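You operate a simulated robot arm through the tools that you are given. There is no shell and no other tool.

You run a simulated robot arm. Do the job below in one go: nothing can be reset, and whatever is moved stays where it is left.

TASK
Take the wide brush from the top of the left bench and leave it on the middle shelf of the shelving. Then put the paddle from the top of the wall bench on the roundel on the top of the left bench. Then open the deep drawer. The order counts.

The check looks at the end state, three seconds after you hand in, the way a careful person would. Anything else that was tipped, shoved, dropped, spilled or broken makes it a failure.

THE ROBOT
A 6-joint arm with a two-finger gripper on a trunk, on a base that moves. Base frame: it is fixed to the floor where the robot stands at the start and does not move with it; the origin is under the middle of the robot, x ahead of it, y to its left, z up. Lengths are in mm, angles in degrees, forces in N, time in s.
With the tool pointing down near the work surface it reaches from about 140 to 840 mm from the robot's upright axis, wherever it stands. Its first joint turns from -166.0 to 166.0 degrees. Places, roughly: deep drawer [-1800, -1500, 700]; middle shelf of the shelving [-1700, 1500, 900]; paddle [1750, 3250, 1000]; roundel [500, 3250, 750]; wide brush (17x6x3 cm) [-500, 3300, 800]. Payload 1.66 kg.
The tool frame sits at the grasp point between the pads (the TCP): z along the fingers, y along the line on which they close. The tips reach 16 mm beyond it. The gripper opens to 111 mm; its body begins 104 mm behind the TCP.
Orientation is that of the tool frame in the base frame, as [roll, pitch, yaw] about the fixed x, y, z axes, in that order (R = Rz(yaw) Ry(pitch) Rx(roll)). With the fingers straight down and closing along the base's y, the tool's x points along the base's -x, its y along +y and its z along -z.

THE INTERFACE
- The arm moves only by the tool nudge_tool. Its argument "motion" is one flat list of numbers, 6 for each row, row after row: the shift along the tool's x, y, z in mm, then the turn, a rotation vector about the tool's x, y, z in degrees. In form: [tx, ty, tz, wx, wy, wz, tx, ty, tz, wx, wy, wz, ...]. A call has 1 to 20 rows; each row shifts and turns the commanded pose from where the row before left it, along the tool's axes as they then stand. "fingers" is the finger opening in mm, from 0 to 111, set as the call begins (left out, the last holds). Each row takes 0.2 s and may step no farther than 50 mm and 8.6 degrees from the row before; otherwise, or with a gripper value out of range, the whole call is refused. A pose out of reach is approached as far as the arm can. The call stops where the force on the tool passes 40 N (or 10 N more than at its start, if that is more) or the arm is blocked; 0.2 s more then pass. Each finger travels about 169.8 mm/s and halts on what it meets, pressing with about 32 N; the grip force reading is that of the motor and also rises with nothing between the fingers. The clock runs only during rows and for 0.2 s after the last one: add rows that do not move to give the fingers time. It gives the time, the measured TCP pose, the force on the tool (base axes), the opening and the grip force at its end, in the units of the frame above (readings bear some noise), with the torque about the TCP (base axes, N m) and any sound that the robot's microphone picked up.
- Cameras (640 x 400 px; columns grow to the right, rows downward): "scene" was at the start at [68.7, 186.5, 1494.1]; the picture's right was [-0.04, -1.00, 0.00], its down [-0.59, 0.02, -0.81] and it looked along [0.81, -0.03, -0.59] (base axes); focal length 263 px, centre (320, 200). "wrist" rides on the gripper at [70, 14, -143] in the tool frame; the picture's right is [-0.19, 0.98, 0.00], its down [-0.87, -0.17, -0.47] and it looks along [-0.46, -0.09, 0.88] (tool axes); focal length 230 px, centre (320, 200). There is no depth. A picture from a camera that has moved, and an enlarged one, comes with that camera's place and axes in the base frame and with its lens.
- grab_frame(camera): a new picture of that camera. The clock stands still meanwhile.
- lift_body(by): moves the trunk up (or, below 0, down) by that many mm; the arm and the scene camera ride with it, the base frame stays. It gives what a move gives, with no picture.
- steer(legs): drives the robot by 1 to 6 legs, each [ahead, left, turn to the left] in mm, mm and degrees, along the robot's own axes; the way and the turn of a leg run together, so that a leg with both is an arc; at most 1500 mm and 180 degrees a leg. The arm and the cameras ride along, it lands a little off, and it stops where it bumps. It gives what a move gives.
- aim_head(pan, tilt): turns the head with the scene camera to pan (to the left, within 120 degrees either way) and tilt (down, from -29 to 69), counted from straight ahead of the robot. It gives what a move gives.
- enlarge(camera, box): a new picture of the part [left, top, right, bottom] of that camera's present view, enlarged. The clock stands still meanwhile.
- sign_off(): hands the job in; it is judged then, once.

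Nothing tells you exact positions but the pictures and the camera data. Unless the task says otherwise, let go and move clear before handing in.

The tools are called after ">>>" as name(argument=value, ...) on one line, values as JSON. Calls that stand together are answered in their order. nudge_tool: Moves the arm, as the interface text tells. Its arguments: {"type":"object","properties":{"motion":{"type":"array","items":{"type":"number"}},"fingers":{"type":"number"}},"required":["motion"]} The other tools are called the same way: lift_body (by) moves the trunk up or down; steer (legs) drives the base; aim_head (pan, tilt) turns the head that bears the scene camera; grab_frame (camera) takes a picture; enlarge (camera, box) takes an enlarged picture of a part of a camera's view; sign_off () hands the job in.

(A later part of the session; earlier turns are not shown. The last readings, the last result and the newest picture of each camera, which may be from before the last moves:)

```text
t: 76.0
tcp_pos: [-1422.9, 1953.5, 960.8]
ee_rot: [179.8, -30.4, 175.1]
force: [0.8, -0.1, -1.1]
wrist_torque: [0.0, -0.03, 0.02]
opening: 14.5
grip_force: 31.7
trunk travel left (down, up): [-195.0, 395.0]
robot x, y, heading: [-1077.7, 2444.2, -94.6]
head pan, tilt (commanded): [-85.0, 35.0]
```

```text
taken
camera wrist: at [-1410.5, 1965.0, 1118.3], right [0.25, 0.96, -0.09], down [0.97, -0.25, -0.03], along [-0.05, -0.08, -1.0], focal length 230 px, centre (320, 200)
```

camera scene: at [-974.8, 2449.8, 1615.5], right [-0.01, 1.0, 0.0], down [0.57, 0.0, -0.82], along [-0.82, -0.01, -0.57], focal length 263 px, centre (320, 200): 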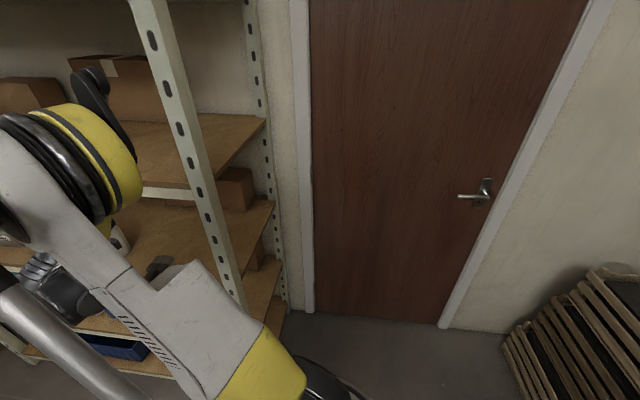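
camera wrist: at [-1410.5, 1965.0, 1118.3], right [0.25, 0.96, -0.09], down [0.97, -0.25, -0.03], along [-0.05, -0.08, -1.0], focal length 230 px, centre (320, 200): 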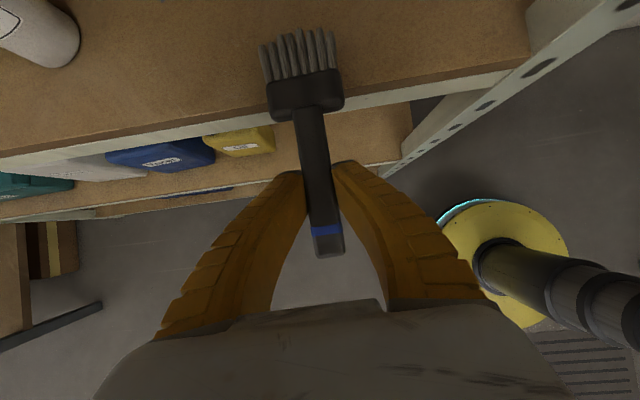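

The parallax estimate is too coarse, so I'll enlarge here and again from a raised pose.

>>> enlarge(camera="wrist", box=[350, 20, 510, 120])

>>> enlarge(camera="wrist", box=[100, 60, 260, 160])

>>> nudge_tool(motion=[20, 0, -34.5, 0, 0, 0, 20, 0, -34.5, 0, 0, 0, 0, 0, 0, 0, 0, 0])

>>> enlarge(camera="wrist", box=[350, 70, 510, 170])

>>> enlarge(camera="wrist", box=[100, 100, 260, 200])

```text
4.00 times, centred on (430, 70) of wrist
camera zoom: at [-1410.5, 1965.0, 1118.3], right [0.25, 0.96, -0.09], down [0.97, -0.25, -0.03], along [-0.05, -0.08, -1.0], focal length 920 px, centre (-120, 720)
```

zoom: 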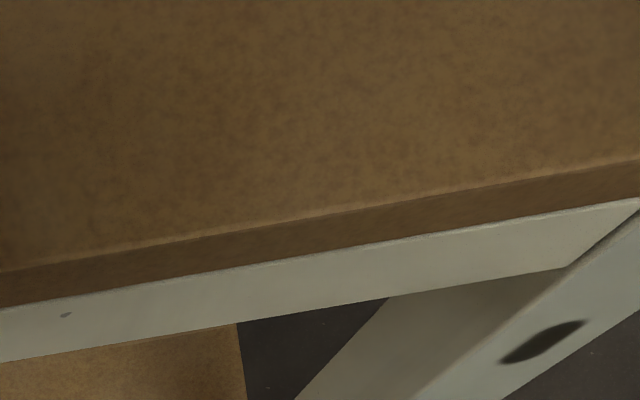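

```text
4.00 times, centred on (180, 110) of wrist
camera zoom: at [-1410.5, 1965.0, 1118.3], right [0.25, 0.96, -0.09], down [0.97, -0.25, -0.03], along [-0.05, -0.08, -1.0], focal length 920 px, centre (880, 560)
```

zoom: 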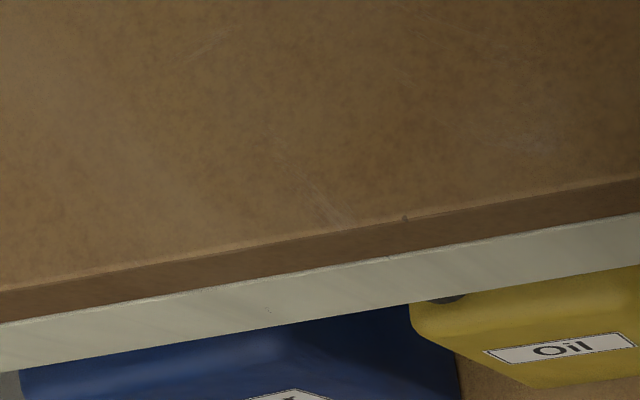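

```text
t: 76.8
tcp_pos: [-1421.1, 1955.5, 1041.9]
ee_rot: [179.8, -30.4, 175.2]
force: [-1.1, 0.4, -0.7]
wrist_torque: [0.02, -0.05, 0.04]
opening: 14.5
grip_force: 32.0
trunk travel left (down, up): [-195.0, 395.0]
robot x, y, heading: [-1080.4, 2445.0, -94.5]
head pan, tilt (commanded): [-85.0, 35.0]
```

```text
4.00 times, centred on (430, 120) of wrist
camera zoom: at [-1408.9, 1966.0, 1200.2], right [0.25, 0.96, -0.09], down [0.97, -0.25, -0.03], along [-0.05, -0.08, -1.0], focal length 920 px, centre (-120, 520)
```

zoom: 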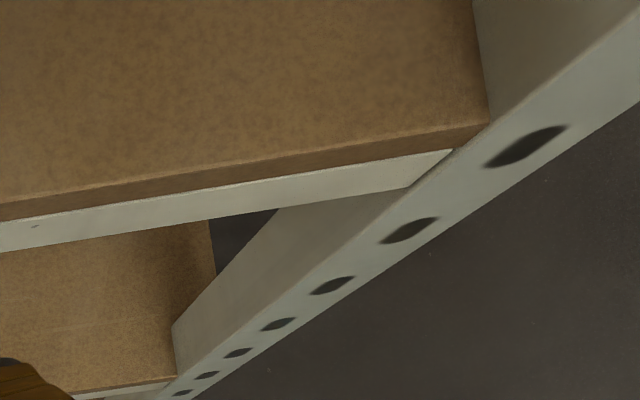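

```text
4.00 times, centred on (180, 150) of wrist
camera zoom: at [-1408.9, 1966.0, 1200.2], right [0.25, 0.96, -0.09], down [0.97, -0.25, -0.03], along [-0.05, -0.08, -1.0], focal length 920 px, centre (880, 400)
```

zoom: 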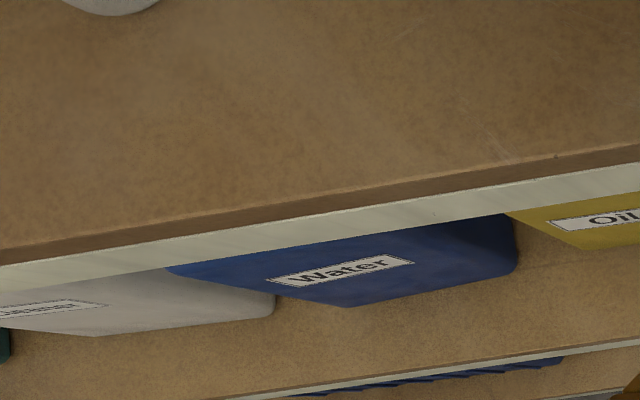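

Matching marks on the shelf edge give a shelf top at z ≈ 917 and a front edge near x -1516 at y 1965. I'll lower to TCP z 953 outside the shelf, then move straight inward.

>>> nudge_tool(motion=[-22.5, 0, 38.3, 0, 0, 0, -22.5, 0, 38.3, 0, 0, 0, 0, 0, 0, 0, 0, 0])

>>> nudge_tool(motion=[21.6, 0, 12.65, 0, 0, 0, 21.6, 0, 12.65, 0, 0, 0, 21.6, 0, 12.65, 0, 0, 0, 21.6, 0, 12.65, 0, 0, 0, 0, 0, 0, 0, 0, 0])

>>> grab_frame(camera="wrist")

>>> aim_head(pan=-70, tilt=40)

>>> grab_frame(camera="scene")

```text
t: 77.6
tcp_pos: [-1418.7, 1957.1, 949.3]
ee_rot: [179.8, -30.3, 175.2]
force: [0.0, 0.2, -1.5]
wrist_torque: [0.01, -0.03, -0.01]
opening: 14.6
grip_force: 32.1
trunk travel left (down, up): [-195.0, 395.0]
robot x, y, heading: [-1078.5, 2445.0, -94.5]
head pan, tilt (commanded): [-85.0, 35.0]
```

```text
t: 78.8
tcp_pos: [-1519.7, 1964.1, 949.9]
ee_rot: [179.8, -30.4, 175.4]
force: [0.2, -0.4, -0.6]
wrist_torque: [0.02, -0.03, 0.01]
opening: 14.4
grip_force: 31.9
trunk travel left (down, up): [-195.0, 395.0]
robot x, y, heading: [-1077.4, 2443.5, -94.4]
head pan, tilt (commanded): [-85.0, 35.0]
```

```text
taken
camera wrist: at [-1507.8, 1974.7, 1107.9], right [0.25, 0.96, -0.09], down [0.97, -0.25, -0.03], along [-0.05, -0.08, -1.0], focal length 230 px, centre (320, 200)
```

wrist: 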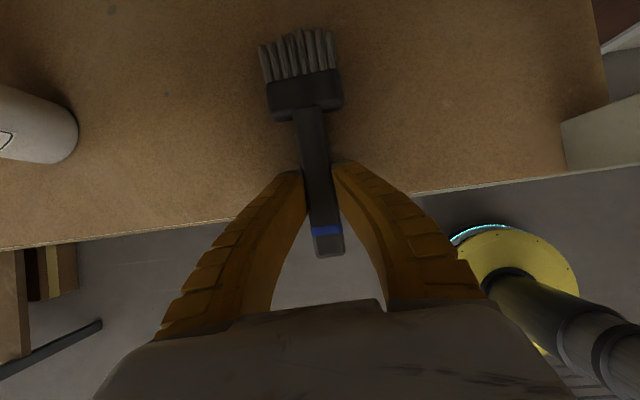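

```text
t: 79.6
tcp_pos: [-1520.3, 1963.3, 950.4]
ee_rot: [179.8, -30.4, 175.2]
force: [0.8, 0.2, -0.3]
wrist_torque: [-0.06, 0.0, 0.04]
opening: 14.6
grip_force: 32.1
trunk travel left (down, up): [-195.0, 395.0]
robot x, y, heading: [-1079.0, 2450.0, -94.4]
head pan, tilt (commanded): [-70.0, 40.0]
```

```text
taken
camera scene: at [-968.1, 2427.3, 1607.9], right [-0.27, 0.96, 0.0], down [0.62, 0.17, -0.77], along [-0.74, -0.2, -0.64], focal length 263 px, centre (320, 200)
```

scene: 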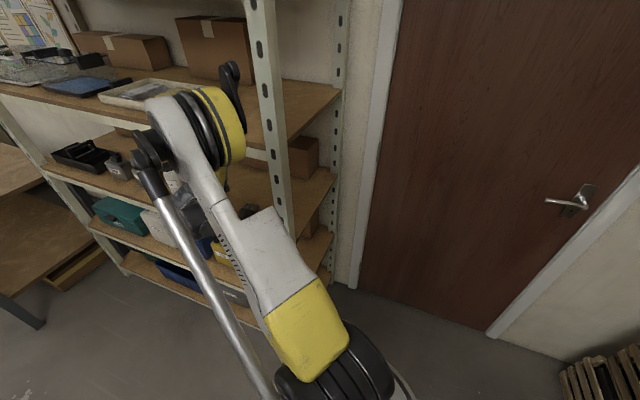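

Clearance at the tool is fine, but I want to be sure the elbow stays clear of the shelving. I'll take head views from two pans to locate it.

>>> aim_head(pan=-110, tilt=25)

>>> grab_frame(camera="scene")

>>> aim_head(pan=-40, tilt=25)

>>> grab_frame(camera="scene")

```text
t: 80.7
tcp_pos: [-1520.1, 1962.7, 949.8]
ee_rot: [179.8, -30.4, 175.1]
force: [0.4, 0.3, -0.8]
wrist_torque: [0.02, -0.05, -0.01]
opening: 14.9
grip_force: 32.3
trunk travel left (down, up): [-195.0, 395.0]
robot x, y, heading: [-1077.6, 2446.3, -94.6]
head pan, tilt (commanded): [-110.0, 25.0]
```

```text
taken
camera scene: at [-970.0, 2488.1, 1631.2], right [0.41, 0.91, 0.0], down [0.38, -0.18, -0.91], along [-0.82, 0.38, -0.42], focal length 263 px, centre (320, 200)
```

scene: 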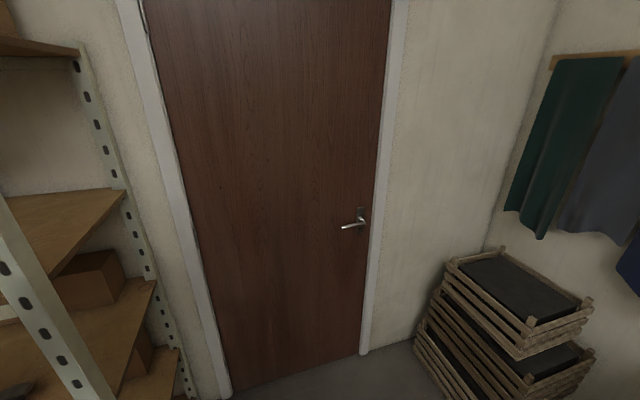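

```text
t: 82.1
tcp_pos: [-1520.5, 1962.2, 950.6]
ee_rot: [179.8, -30.4, 175.2]
force: [0.1, -0.5, -1.1]
wrist_torque: [0.01, -0.02, 0.02]
opening: 14.4
grip_force: 31.8
trunk travel left (down, up): [-195.0, 395.0]
robot x, y, heading: [-1075.9, 2446.5, -94.7]
head pan, tilt (commanded): [-40.0, 25.0]
```

```text
taken
camera scene: at [-950.8, 2384.3, 1631.2], right [-0.71, 0.7, 0.0], down [0.3, 0.3, -0.91], along [-0.64, -0.65, -0.42], focal length 263 px, centre (320, 200)
```

scene: 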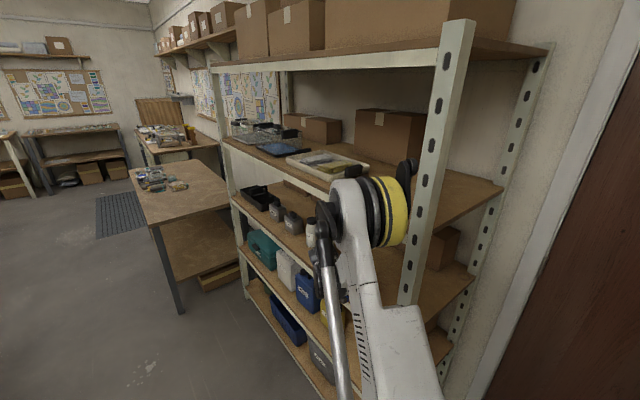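

The elbow is about 230 mm clear of the shelf front, so I'll continue 72 mm inward and look again.

>>> nudge_tool(motion=[20.7, 0, 12.1, 0, 0, 0, 20.7, 0, 12.1, 0, 0, 0, 20.7, 0, 12.1, 0, 0, 0, 0, 0, 0, 0, 0, 0])

>>> grab_frame(camera="wrist")

>>> grab_frame(camera="scene")

```text
t: 83.1
tcp_pos: [-1592.4, 1968.9, 951.8]
ee_rot: [179.8, -30.5, 175.2]
force: [0.6, 0.3, -0.9]
wrist_torque: [-0.01, -0.01, -0.03]
opening: 14.3
grip_force: 32.1
trunk travel left (down, up): [-195.0, 395.0]
robot x, y, heading: [-1077.3, 2443.3, -94.5]
head pan, tilt (commanded): [-40.0, 25.0]
```

```text
taken
camera wrist: at [-1579.9, 1981.4, 1109.7], right [0.25, 0.96, -0.09], down [0.97, -0.25, -0.03], along [-0.05, -0.08, -1.0], focal length 230 px, centre (320, 200)
```

wrist: 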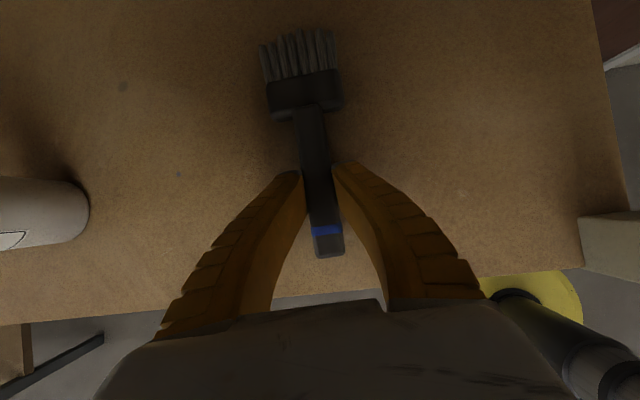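

```text
taken
camera scene: at [-950.8, 2384.3, 1631.2], right [-0.71, 0.7, 0.0], down [0.3, 0.3, -0.91], along [-0.64, -0.65, -0.42], focal length 263 px, centre (320, 200)
```

scene: 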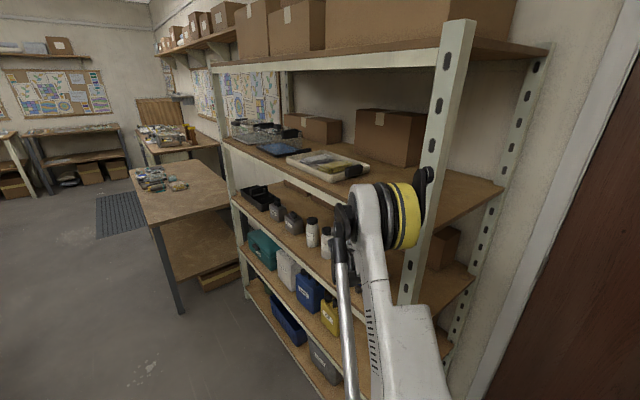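

The whole brush is over the shelf, so I'll lower it gently in small steps, watching the force.

>>> nudge_tool(motion=[-1.52, 0, 2.59, 0, 0, 0, -1.52, 0, 2.59, 0, 0, 0, -1.52, 0, 2.59, 0, 0, 0, 0, 0, 0, 0, 0, 0])

>>> nudge_tool(motion=[-1.0, 0, 1.72, 0, 0, 0, 0, 0, 0, 0, 0, 0])

>>> nudge_tool(motion=[-1.0, 0, 1.72, 0, 0, 0, 0, 0, 0, 0, 0, 0])

```text
t: 84.1
tcp_pos: [-1593.0, 1968.1, 942.8]
ee_rot: [179.8, -30.4, 175.2]
force: [0.6, -0.8, -0.9]
wrist_torque: [0.0, -0.07, 0.0]
opening: 14.6
grip_force: 32.4
trunk travel left (down, up): [-195.0, 395.0]
robot x, y, heading: [-1078.8, 2441.0, -94.6]
head pan, tilt (commanded): [-40.0, 25.0]
```

```text
t: 84.7
tcp_pos: [-1593.8, 1968.9, 940.3]
ee_rot: [179.8, -30.4, 175.2]
force: [-2.7, -1.6, 7.2]
wrist_torque: [0.02, 0.55, 0.03]
opening: 16.7
grip_force: 31.9
trunk travel left (down, up): [-195.0, 395.0]
robot x, y, heading: [-1075.2, 2443.9, -94.8]
head pan, tilt (commanded): [-40.0, 25.0]
```

```text
t: 85.3
tcp_pos: [-1592.4, 1968.7, 939.2]
ee_rot: [179.9, -30.4, 175.2]
force: [-8.0, 0.0, 20.4]
wrist_torque: [0.0, 0.35, -0.01]
opening: 20.5
grip_force: 31.4
trunk travel left (down, up): [-195.0, 395.0]
robot x, y, heading: [-1081.7, 2447.5, -94.4]
head pan, tilt (commanded): [-40.0, 25.0]
```

The brush is resting on the shelf. I'll ease off slightly, open the fingers, and withdraw along the tool axis.

>>> nudge_tool(motion=[0.5, 0, -0.86, 0, 0, 0, 0, 0, 0, 0, 0, 0])

>>> nudge_tool(motion=[0, 0, 0, 0, 0, 0, 0, 0, 0, 0, 0, 0, 0, 0, 0, 0, 0, 0], fingers=60)

>>> grab_frame(camera="wrist")

```text
t: 85.9
tcp_pos: [-1593.0, 1967.8, 941.2]
ee_rot: [179.9, -30.4, 175.2]
force: [-2.2, 3.7, 12.3]
wrist_torque: [0.05, 0.2, 0.02]
opening: 18.7
grip_force: 32.0
trunk travel left (down, up): [-195.0, 395.0]
robot x, y, heading: [-1079.9, 2443.4, -94.3]
head pan, tilt (commanded): [-40.0, 25.0]
```

```text
t: 86.7
tcp_pos: [-1592.4, 1968.1, 939.3]
ee_rot: [179.8, -30.3, 175.2]
force: [0.0, -0.5, 0.3]
wrist_torque: [0.01, 0.02, -0.03]
opening: 61.9
grip_force: 1.2
trunk travel left (down, up): [-195.0, 395.0]
robot x, y, heading: [-1077.5, 2447.2, -94.3]
head pan, tilt (commanded): [-40.0, 25.0]
```

```text
taken
camera wrist: at [-1580.7, 1979.7, 1097.9], right [0.25, 0.96, -0.09], down [0.97, -0.25, -0.03], along [-0.05, -0.08, -1.0], focal length 230 px, centre (320, 200)
```

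wrist: 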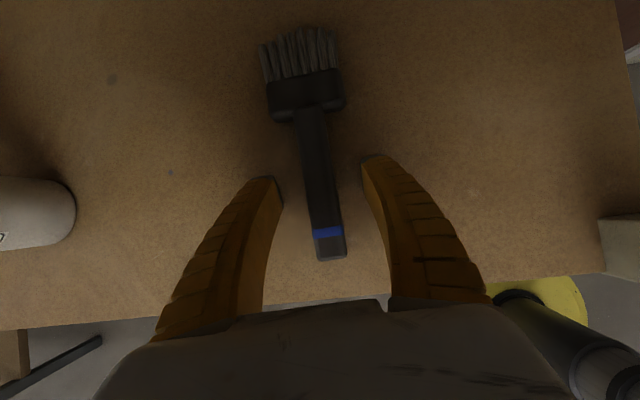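

The brush lies flat on the middle shelf. I'll lift slightly and pull straight out.

>>> nudge_tool(motion=[6.1, 0, -10.35, 0, 0, 0, -17.2, 0, -10.1, 0, 0, 0, -34.5, 0, -20.2, 0, 0, 0, -34.5, 0, -20.2, 0, 0, 0, -34.5, 0, -20.2, 0, 0, 0, -34.5, 0, -20.2, 0, 0, 0, 0, 0, 0, 0, 0, 0])

>>> grab_frame(camera="wrist")

>>> grab_frame(camera="scene")

```text
t: 88.3
tcp_pos: [-1417.3, 1955.9, 950.8]
ee_rot: [179.9, -30.5, 175.1]
force: [-0.1, 0.3, 0.4]
wrist_torque: [0.0, 0.0, -0.01]
opening: 62.0
grip_force: 1.4
trunk travel left (down, up): [-195.0, 395.0]
robot x, y, heading: [-1078.9, 2445.1, -94.8]
head pan, tilt (commanded): [-40.0, 25.0]
```

```text
taken
camera wrist: at [-1404.8, 1967.2, 1108.3], right [0.25, 0.96, -0.09], down [0.97, -0.25, -0.03], along [-0.05, -0.08, -1.0], focal length 230 px, centre (320, 200)
```

wrist: 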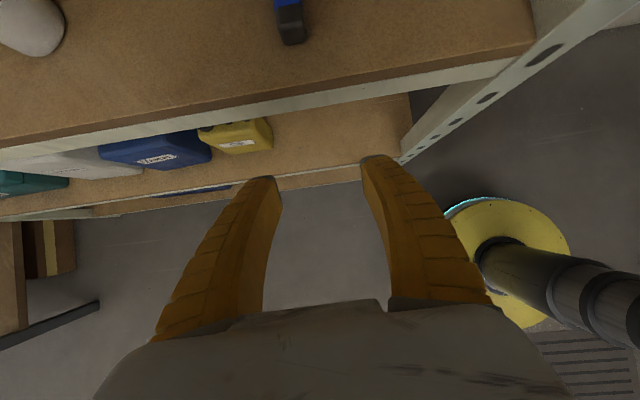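

```text
taken
camera scene: at [-950.8, 2384.3, 1631.2], right [-0.71, 0.7, 0.0], down [0.3, 0.3, -0.91], along [-0.64, -0.65, -0.42], focal length 263 px, centre (320, 200)
```

scene: 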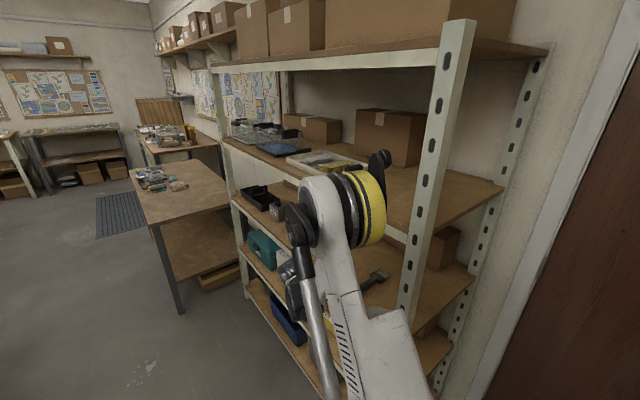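

The brush is visible lying on the middle shelf. Next is the paddle: I'll straighten the tool, move away from the shelving, turn counter-clockwise to face +y, and drive toward the wall bench.

>>> steer(legs=[[0, 350, 0]])

>>> nudge_tool(motion=[0, 0, 0, 0, -7.6, 0, 0, 0, 0, 0, -7.6, 0, 0, 0, 0, 0, -7.6, 0, 0, 0, 0, 0, -7.6, 0, 0, 0, -45, 0, 0, 0, 0, 0, -45, 0, 0, 0, 0, 0, -45, 0, 0, 0, 0, 0, 0, 0, 0, 0])

>>> steer(legs=[[0, 0, 94.5], [1300, 0, 0], [1100, 0, 0]])

>>> aim_head(pan=60, tilt=35)

>>> grab_frame(camera="scene")

```text
t: 90.5
tcp_pos: [-1069.2, 1928.7, 950.0]
ee_rot: [179.7, -30.4, 175.4]
force: [0.2, 0.6, -0.1]
wrist_torque: [0.0, 0.02, 0.01]
opening: 62.2
grip_force: 1.6
trunk travel left (down, up): [-195.0, 395.0]
robot x, y, heading: [-731.9, 2419.7, -94.4]
head pan, tilt (commanded): [-40.0, 25.0]
```

```text
t: 92.3
tcp_pos: [-1067.5, 1926.4, 1081.1]
ee_rot: [179.9, 0.0, 175.2]
force: [0.2, -0.2, 0.7]
wrist_torque: [0.01, 0.0, -0.01]
opening: 62.0
grip_force: 1.5
trunk travel left (down, up): [-195.0, 395.0]
robot x, y, heading: [-730.3, 2417.7, -94.4]
head pan, tilt (commanded): [-40.0, 25.0]
```

```text
t: 108.2
tcp_pos: [2190.9, 2136.8, 1081.9]
ee_rot: [179.9, -0.1, -90.8]
force: [0.2, 0.0, -0.4]
wrist_torque: [0.03, 0.01, 0.0]
opening: 61.9
grip_force: 1.2
trunk travel left (down, up): [-195.0, 395.0]
robot x, y, heading: [1678.5, 2437.8, -0.8]
head pan, tilt (commanded): [-40.0, 25.0]
```

```text
t: 109.9
tcp_pos: [2190.3, 2137.1, 1082.8]
ee_rot: [179.9, 0.0, -90.9]
force: [-0.6, -0.2, 0.1]
wrist_torque: [-0.01, -0.01, 0.0]
opening: 61.9
grip_force: 1.2
trunk travel left (down, up): [-195.0, 395.0]
robot x, y, heading: [1676.6, 2439.3, -0.4]
head pan, tilt (commanded): [60.0, 35.0]
```

```text
taken
camera scene: at [1704.8, 2705.2, 1615.5], right [0.86, -0.51, 0.0], down [-0.29, -0.49, -0.82], along [0.42, 0.7, -0.57], focal length 263 px, centre (320, 200)
```

scene: 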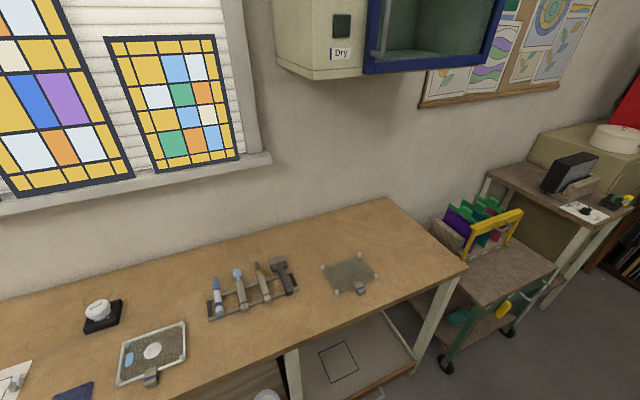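

I'm in front of the wall bench, and a rack with several hand tools sits at about (1790, 3290). I'll zoom in to identify the paddle.

>>> enlarge(camera="scene", box=[180, 230, 340, 340])

>>> enlarge(camera="scene", box=[60, 280, 220, 400])

>>> enlarge(camera="scene", box=[300, 230, 420, 310])

```text
3.64 times, centred on (260, 285) of scene
camera zoom: at [1704.8, 2705.2, 1615.5], right [0.86, -0.51, 0.0], down [-0.29, -0.49, -0.82], along [0.42, 0.7, -0.57], focal length 956 px, centre (538, -109)
```

zoom: 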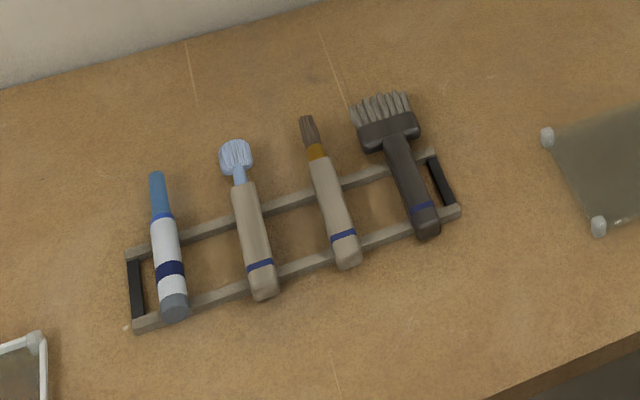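

```text
3.33 times, centred on (140, 340) of scene
camera zoom: at [1704.8, 2705.2, 1615.5], right [0.86, -0.51, 0.0], down [-0.29, -0.49, -0.82], along [0.42, 0.7, -0.57], focal length 876 px, centre (920, -267)
```

zoom: 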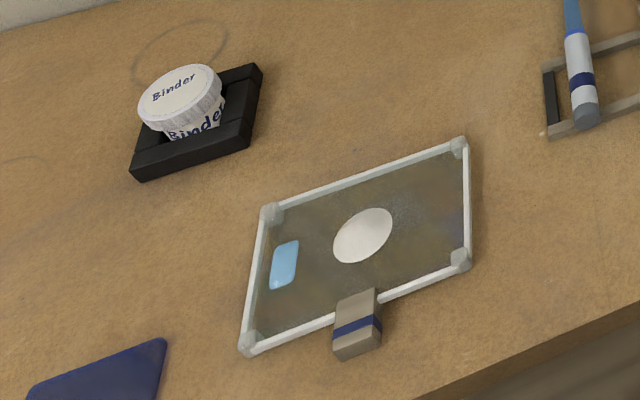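

```text
5.00 times, centred on (360, 270) of scene
camera zoom: at [1704.8, 2705.2, 1615.5], right [0.86, -0.51, 0.0], down [-0.29, -0.49, -0.82], along [0.42, 0.7, -0.57], focal length 1314 px, centre (120, -150)
```

zoom: 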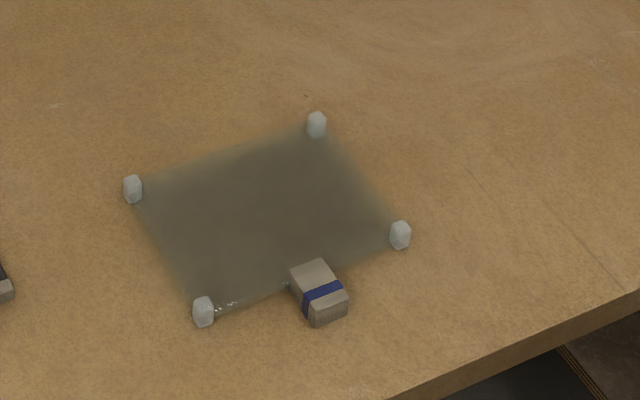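

The rack holds a pen, a round-headed paddle with a wooden handle (second from left), a thin brush and another wide brush. I'll turn to face the bench and move up to it, then inspect the rack with the wrist camera.

>>> nudge_tool(motion=[0, 0, -45, 0, 0, 0, 0, 0, 0, 0, 0, 0])

>>> steer(legs=[[0, 0, 84.5], [270, 148, 0]])

>>> aim_head(pan=-20, tilt=50)

>>> grab_frame(camera="scene")

>>> grab_frame(camera="wrist")

```text
t: 110.5
tcp_pos: [2190.7, 2136.1, 1125.0]
ee_rot: [179.8, -0.1, -90.9]
force: [0.6, 0.5, -1.1]
wrist_torque: [0.0, -0.02, 0.0]
opening: 62.0
grip_force: 1.1
trunk travel left (down, up): [-195.0, 395.0]
robot x, y, heading: [1673.3, 2440.3, -0.6]
head pan, tilt (commanded): [60.0, 35.0]
```

```text
t: 116.3
tcp_pos: [1865.4, 3212.5, 1125.4]
ee_rot: [179.8, 0.0, -3.5]
force: [-1.0, 0.3, -0.1]
wrist_torque: [-0.03, -0.01, -0.02]
opening: 62.2
grip_force: 0.8
trunk travel left (down, up): [-195.0, 395.0]
robot x, y, heading: [1538.3, 2712.8, 86.8]
head pan, tilt (commanded): [60.0, 35.0]
```

```text
t: 117.8
tcp_pos: [1865.6, 3211.2, 1126.6]
ee_rot: [179.9, 0.0, -3.5]
force: [0.6, -0.8, 0.5]
wrist_torque: [-0.01, 0.03, -0.02]
opening: 61.9
grip_force: 1.6
trunk travel left (down, up): [-195.0, 395.0]
robot x, y, heading: [1543.8, 2712.6, 86.9]
head pan, tilt (commanded): [-20.0, 50.0]
```

```text
taken
camera scene: at [1380.1, 2773.8, 1593.7], right [0.92, -0.39, 0.0], down [-0.3, -0.7, -0.64], along [0.25, 0.59, -0.77], focal length 263 px, centre (320, 200)
```

scene: 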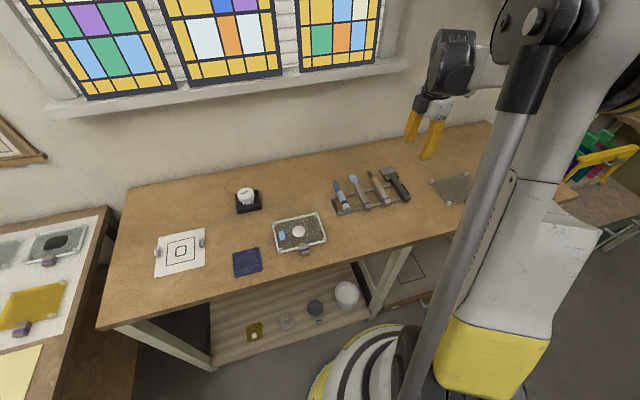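

```text
taken
camera wrist: at [1934.0, 3194.1, 1268.4], right [-0.25, -0.97, 0.0], down [-0.85, 0.22, 0.47], along [-0.46, 0.12, -0.88], focal length 230 px, centre (320, 200)
```

wrist: 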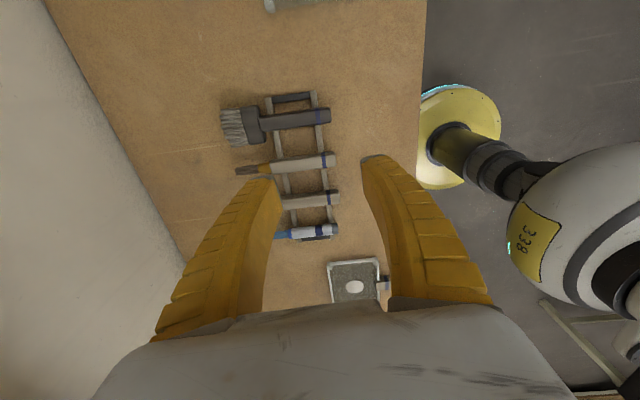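

I'll rotate the tool so the fingers close across the handles, and hover over the paddle.

>>> nudge_tool(motion=[0, 0, 0, 0, 0, 8.4, 0, 0, 0, 0, 0, 8.4, 0, 0, 0, 0, 0, 8.4, 0, 0, 0, 0, 0, 8.4, 0, 0, 0, 0, 0, 8.4, 0, 0, 0, 0, 0, 8.4, 0, 0, 0, 0, 0, 8.4, 0, 0, 0, 0, 0, 8.4, 0, 0, 0, 0, 0, 8.4, 0, 0, 0, 0, 0, 8.4, 0, 0, 0, 0, 0, 8.4, 0, 0, 0, 0, 0, 0])

>>> nudge_tool(motion=[-11.5, 28.4, 21.5, 0, 0, 0, -11.5, 28.4, 21.5, 0, 0, 0, -11.5, 28.4, 21.5, 0, 0, 0, -11.5, 28.4, 21.5, 0, 0, 0, 0, 0, 0, 0, 0, 0])

>>> grab_frame(camera="wrist")

>>> enlarge(camera="wrist", box=[220, 80, 420, 240])

```text
t: 120.4
tcp_pos: [1866.1, 3211.1, 1127.1]
ee_rot: [-180.0, 0.0, -96.0]
force: [0.4, 0.9, -0.4]
wrist_torque: [-0.01, 0.0, -0.02]
opening: 61.9
grip_force: 0.2
trunk travel left (down, up): [-195.0, 395.0]
robot x, y, heading: [1541.3, 2711.8, 86.7]
head pan, tilt (commanded): [-20.0, 50.0]
```

```text
t: 121.6
tcp_pos: [1757.2, 3266.3, 1038.5]
ee_rot: [180.0, -0.1, -95.9]
force: [-0.1, 0.3, 0.5]
wrist_torque: [0.03, 0.01, 0.0]
opening: 61.9
grip_force: 1.7
trunk travel left (down, up): [-195.0, 395.0]
robot x, y, heading: [1540.1, 2711.9, 87.1]
head pan, tilt (commanded): [-20.0, 50.0]
```

```text
taken
camera wrist: at [1736.2, 3198.8, 1181.3], right [-0.96, 0.29, 0.0], down [0.26, 0.84, 0.47], along [0.14, 0.45, -0.88], focal length 230 px, centre (320, 200)
```

wrist: 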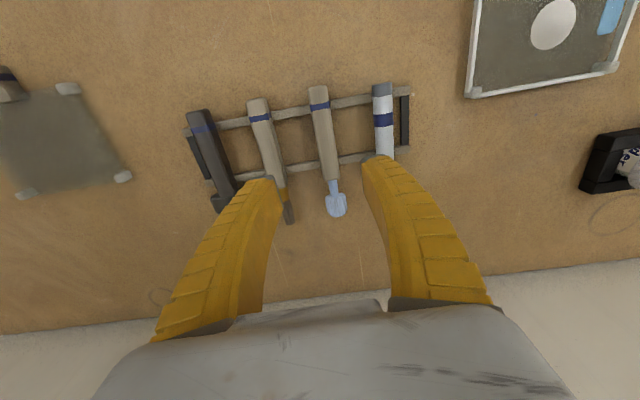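

```text
2.50 times, centred on (320, 160) of wrist
camera zoom: at [1736.2, 3198.8, 1181.3], right [-0.96, 0.29, 0.0], down [0.26, 0.84, 0.47], along [0.14, 0.45, -0.88], focal length 575 px, centre (320, 300)
```

zoom: 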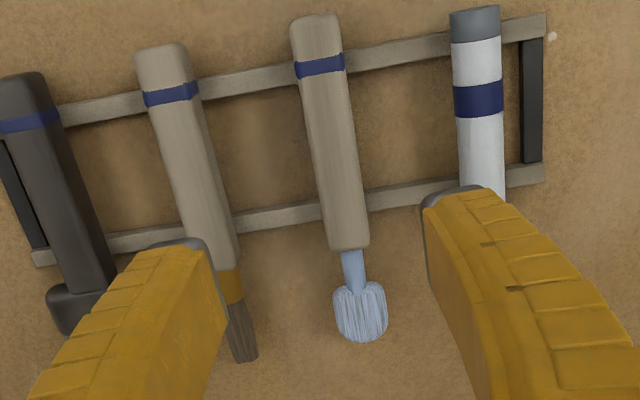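

The second tool from the left has a wooden handle and a rounded light-blue head. Before choosing, I'll look at the tools more closely from the head camera.

>>> enlarge(camera="scene", box=[320, 155, 420, 220])

>>> enlarge(camera="wrist", box=[290, 150, 370, 230])

```text
6.15 times, centred on (370, 188) of scene
camera zoom: at [1380.3, 2773.6, 1593.8], right [0.92, -0.39, 0.0], down [-0.3, -0.7, -0.64], along [0.25, 0.59, -0.77], focal length 1618 px, centre (12, 277)
```

zoom: 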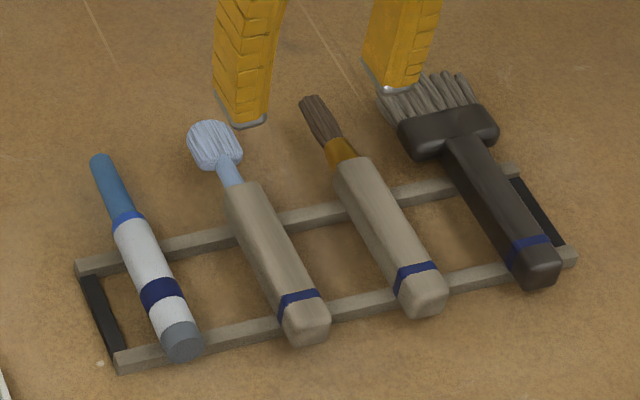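

```text
5.00 times, centred on (330, 190) of wrist
camera zoom: at [1736.2, 3198.8, 1181.3], right [-0.96, 0.29, 0.0], down [0.26, 0.84, 0.47], along [0.14, 0.45, -0.88], focal length 1150 px, centre (270, 250)
```

zoom: 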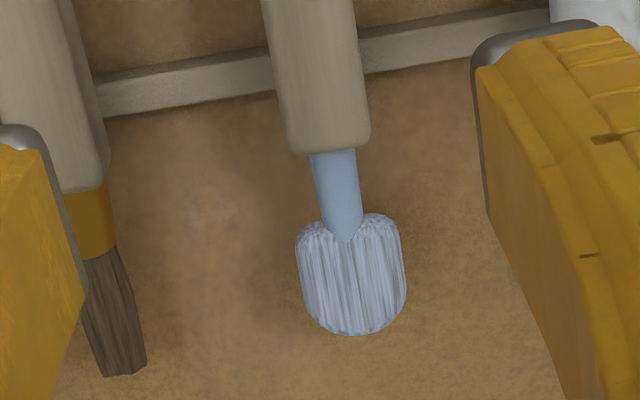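

Tool two has a flat brushed-metal paddle blade on a thin neck, so it is the paddle. The handle lies along 82°, its top is at z ≈ 905 and the bench at z ≈ 882. I'll align and descend above the handle, midway between the rack's rails.

>>> nudge_tool(motion=[0, 0, 0, 0, 0, 2.1, 1.8, 2.35, 36, 0, 0, 0, 1.8, 2.35, 36, 0, 0, 0, 1.8, 2.35, 30, 0, 0, 0, 0, 0, 0, 0, 0, 0], fingers=50)

>>> grab_frame(camera="wrist")

>>> enlarge(camera="scene", box=[320, 130, 440, 220])

```text
t: 122.8
tcp_pos: [1747.6, 3262.8, 936.5]
ee_rot: [-180.0, -0.1, -98.0]
force: [0.4, 0.0, 0.4]
wrist_torque: [-0.03, 0.0, -0.01]
opening: 52.0
grip_force: 1.8
trunk travel left (down, up): [-195.0, 395.0]
robot x, y, heading: [1541.7, 2712.9, 86.8]
head pan, tilt (commanded): [-20.0, 50.0]
```

```text
taken
camera wrist: at [1724.3, 3195.4, 1078.9], right [-0.95, 0.32, 0.0], down [0.29, 0.83, 0.47], along [0.15, 0.44, -0.88], focal length 230 px, centre (320, 200)
```

wrist: 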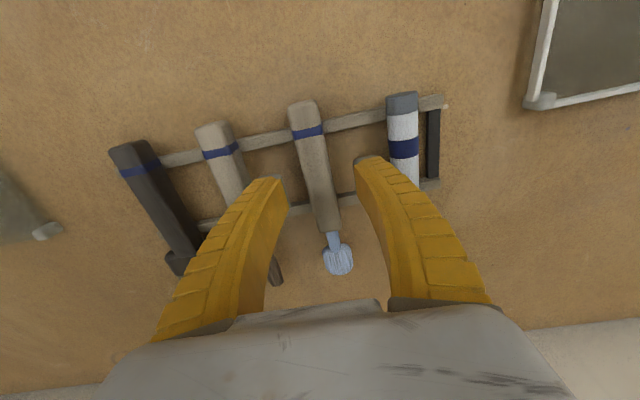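

```text
4.44 times, centred on (380, 175) of scene
camera zoom: at [1380.1, 2773.8, 1593.8], right [0.92, -0.39, 0.0], down [-0.3, -0.7, -0.64], along [0.25, 0.59, -0.77], focal length 1168 px, centre (53, 311)
```

zoom: 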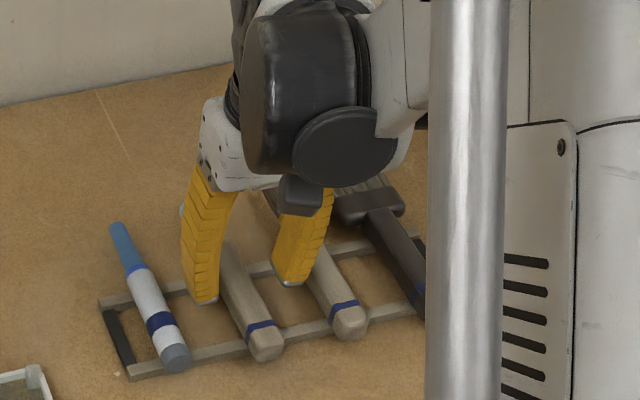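

The fingers straddle the handle with the neighbours clear, so I'll go down to TCP z ≈ 903.

>>> nudge_tool(motion=[0, -1, 15, 0, 0, 0, 0, 0, 10, 0, 0, 0, 0, 0, 8, 0, 0, 0, 0, 0, 0, 0, 0, 0])

>>> enlarge(camera="wrist", box=[180, 80, 460, 300])

>>> enlarge(camera="scene", box=[320, 150, 420, 220])

```text
t: 123.8
tcp_pos: [1749.8, 3263.7, 904.4]
ee_rot: [179.9, -0.1, -98.0]
force: [0.7, -0.4, 1.1]
wrist_torque: [-0.02, -0.02, -0.03]
opening: 52.3
grip_force: 2.0
trunk travel left (down, up): [-195.0, 395.0]
robot x, y, heading: [1538.3, 2712.4, 86.7]
head pan, tilt (commanded): [-20.0, 50.0]
```

```text
1.82 times, centred on (320, 190) of wrist
camera zoom: at [1726.4, 3196.4, 1046.4], right [-0.95, 0.32, 0.0], down [0.29, 0.83, 0.47], along [0.15, 0.44, -0.88], focal length 418 px, centre (320, 218)
```

zoom: 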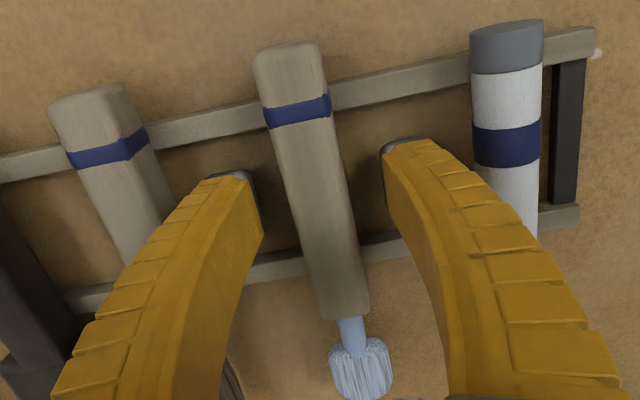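

```text
5.71 times, centred on (370, 185) of scene
camera zoom: at [1380.2, 2773.8, 1593.7], right [0.92, -0.39, 0.0], down [-0.3, -0.7, -0.64], along [0.25, 0.59, -0.77], focal length 1502 px, centre (34, 286)
```

zoom: 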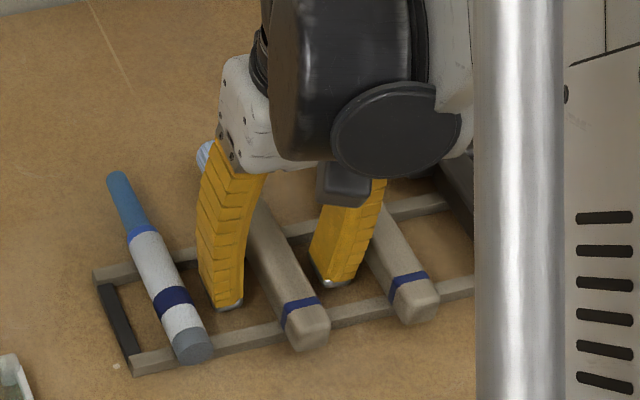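

The fingers are between the rails on both sides of the paddle handle. Closing now.

>>> nudge_tool(motion=[0, 0, 0, 0, 0, 0, 0, 0, 0, 0, 0, 0, 0, 0, 0, 0, 0, 0], fingers=5)

>>> enlarge(camera="wrist", box=[180, 80, 460, 300])

```text
t: 124.6
tcp_pos: [1749.2, 3263.5, 904.4]
ee_rot: [179.9, -0.1, -98.0]
force: [1.6, 3.4, 8.6]
wrist_torque: [0.07, 0.0, 0.08]
opening: 17.7
grip_force: 32.2
trunk travel left (down, up): [-195.0, 395.0]
robot x, y, heading: [1538.3, 2714.6, 86.7]
head pan, tilt (commanded): [-20.0, 50.0]
```

```text
1.82 times, centred on (320, 190) of wrist
camera zoom: at [1726.3, 3196.3, 1046.8], right [-0.95, 0.32, 0.0], down [0.29, 0.83, 0.47], along [0.15, 0.44, -0.88], focal length 418 px, centre (320, 218)
```

zoom: 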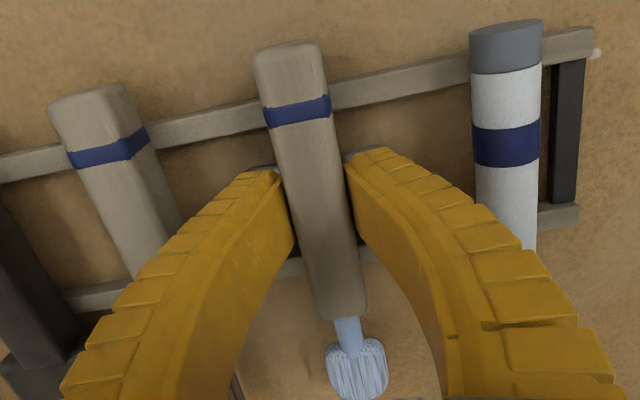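

The paddle is gripped, so I'll lift straight up.

>>> nudge_tool(motion=[0, 0, -10, 0, 0, 0, 0, 0, -20, 0, 0, 0, 0, 0, -30, 0, 0, 0, 0, 0, -40, 0, 0, 0, 0, 0, -45, 0, 0, 0, 0, 0, -45, 0, 0, 0, 0, 0, 0, 0, 0, 0])

>>> grab_frame(camera="wrist")

>>> grab_frame(camera="scene")

```text
t: 126.2
tcp_pos: [1749.9, 3265.8, 1093.7]
ee_rot: [-179.9, -0.2, -98.0]
force: [-0.3, -0.8, -1.1]
wrist_torque: [-0.03, -0.02, -0.02]
opening: 14.7
grip_force: 32.3
trunk travel left (down, up): [-195.0, 395.0]
robot x, y, heading: [1537.2, 2712.3, 86.8]
head pan, tilt (commanded): [-20.0, 50.0]
```

```text
taken
camera wrist: at [1726.9, 3198.3, 1237.2], right [-0.95, 0.32, 0.0], down [0.29, 0.84, 0.47], along [0.15, 0.44, -0.88], focal length 230 px, centre (320, 200)
```

wrist: 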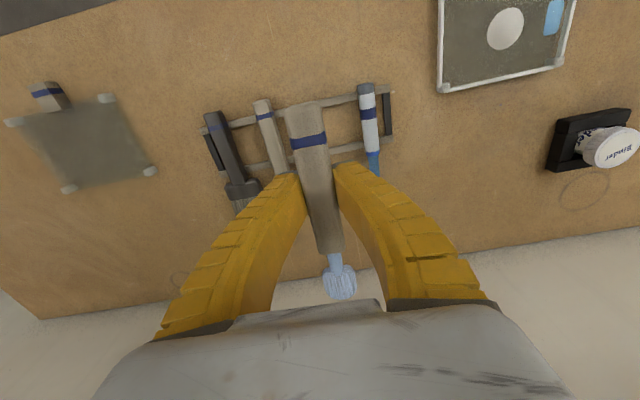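

```text
taken
camera scene: at [1380.3, 2774.0, 1593.7], right [0.92, -0.39, 0.0], down [-0.3, -0.7, -0.64], along [0.25, 0.59, -0.77], focal length 263 px, centre (320, 200)
```

scene: 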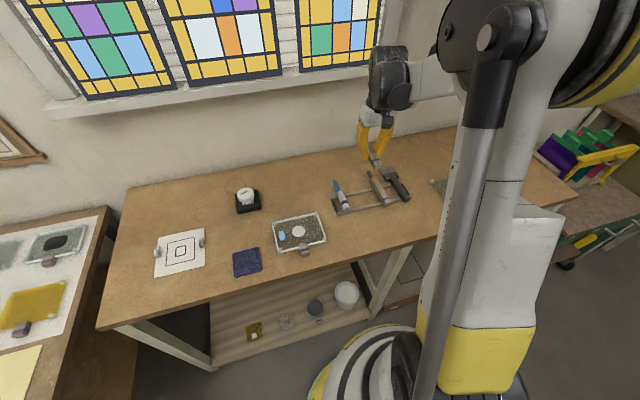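

The paddle is held and the rack and its other tools are undisturbed. I'll back off slightly and slide left to the left bench to find the roundel.

>>> steer(legs=[[-150, 0, 0], [0, 1200, 0]])

>>> aim_head(pan=-20, tilt=50)

>>> grab_frame(camera="scene")

>>> grab_frame(camera="wrist")

```text
t: 133.3
tcp_pos: [535.0, 3172.7, 1095.3]
ee_rot: [180.0, -0.1, -96.6]
force: [-0.1, -0.2, -1.3]
wrist_torque: [-0.06, -0.03, -0.01]
opening: 14.5
grip_force: 32.1
trunk travel left (down, up): [-195.0, 395.0]
robot x, y, heading: [334.9, 2613.7, 88.2]
head pan, tilt (commanded): [-20.0, 50.0]
```

```text
t: 133.9
tcp_pos: [534.7, 3172.3, 1095.7]
ee_rot: [180.0, 0.0, -96.8]
force: [0.5, 0.0, -0.5]
wrist_torque: [0.0, -0.01, 0.0]
opening: 14.6
grip_force: 32.1
trunk travel left (down, up): [-195.0, 395.0]
robot x, y, heading: [334.0, 2614.7, 88.1]
head pan, tilt (commanded): [-20.0, 50.0]
```

```text
taken
camera scene: at [175.6, 2672.7, 1593.7], right [0.93, -0.37, 0.0], down [-0.29, -0.71, -0.64], along [0.24, 0.6, -0.77], focal length 263 px, centre (320, 200)
```

scene: 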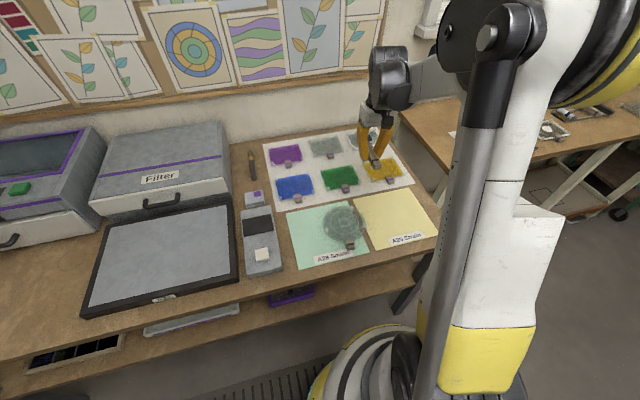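

```text
taken
camera wrist: at [512.8, 3104.5, 1236.8], right [-0.95, 0.3, 0.0], down [0.27, 0.84, 0.47], along [0.14, 0.45, -0.88], focal length 230 px, centre (320, 200)
```

wrist: 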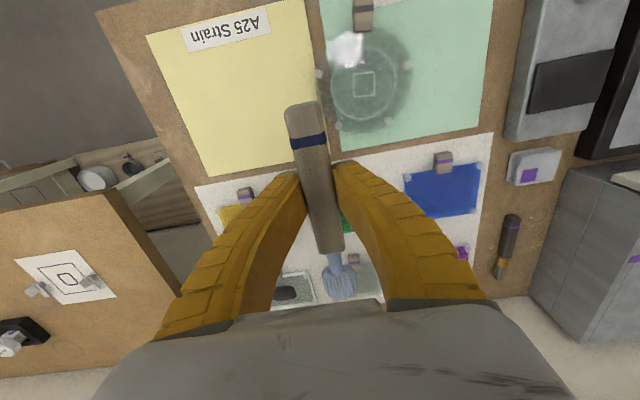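

The roundel is the round glass disc on the pale green sheet, near (430, 3220). I'll zoom in to measure it.

>>> enlarge(camera="wrist", box=[290, 0, 450, 150])

>>> enlarge(camera="scene", box=[280, 180, 420, 275])

```text
2.67 times, centred on (370, 75) of wrist
camera zoom: at [512.8, 3104.5, 1236.8], right [-0.95, 0.3, 0.0], down [0.27, 0.84, 0.47], along [0.14, 0.45, -0.88], focal length 614 px, centre (187, 533)
```

zoom: 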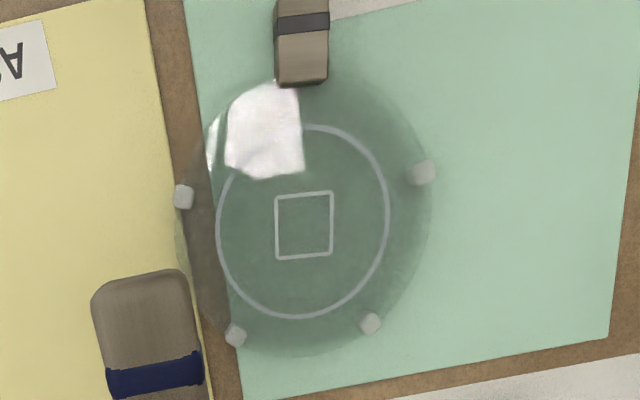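

```text
4.21 times, centred on (350, 228) of scene
camera zoom: at [175.6, 2672.7, 1593.7], right [0.93, -0.37, 0.0], down [-0.29, -0.71, -0.64], along [0.24, 0.6, -0.77], focal length 1107 px, centre (194, 84)
```

zoom: 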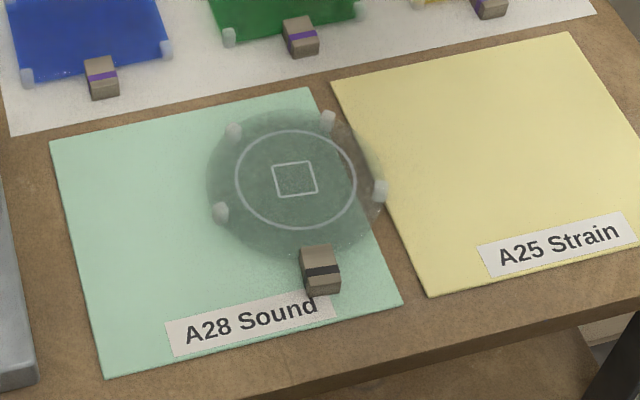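

The roundel is a glass disc about 150 mm across, centered near (451, 3133), surface at z ≈ 838, with four small pegs and a handle block around its rim. I'll look closer at the pegs to choose an angle that avoids them.

>>> enlarge(camera="scene", box=[320, 195, 380, 255])

>>> enlarge(camera="wrist", box=[320, 10, 420, 150])

```text
6.67 times, centred on (350, 225) of scene
camera zoom: at [175.6, 2672.7, 1593.7], right [0.93, -0.37, 0.0], down [-0.29, -0.71, -0.64], along [0.24, 0.6, -0.77], focal length 1752 px, centre (120, 33)
```

zoom: 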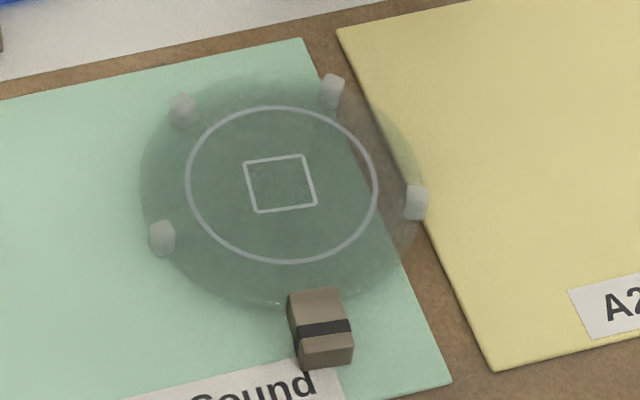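

```text
2.86 times, centred on (370, 80) of wrist
camera zoom: at [512.8, 3104.5, 1236.8], right [-0.95, 0.3, 0.0], down [0.27, 0.84, 0.47], along [0.14, 0.45, -0.88], focal length 657 px, centre (177, 543)
```

zoom: 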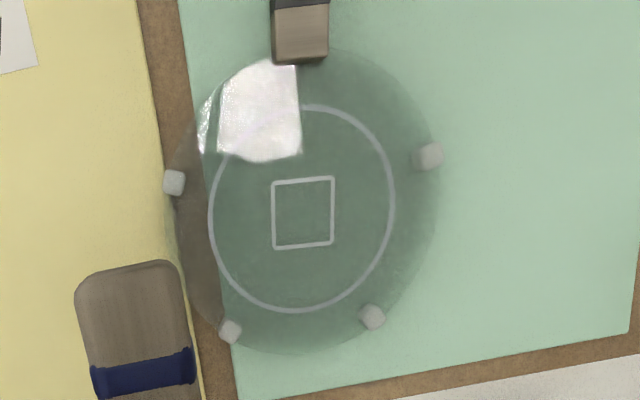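

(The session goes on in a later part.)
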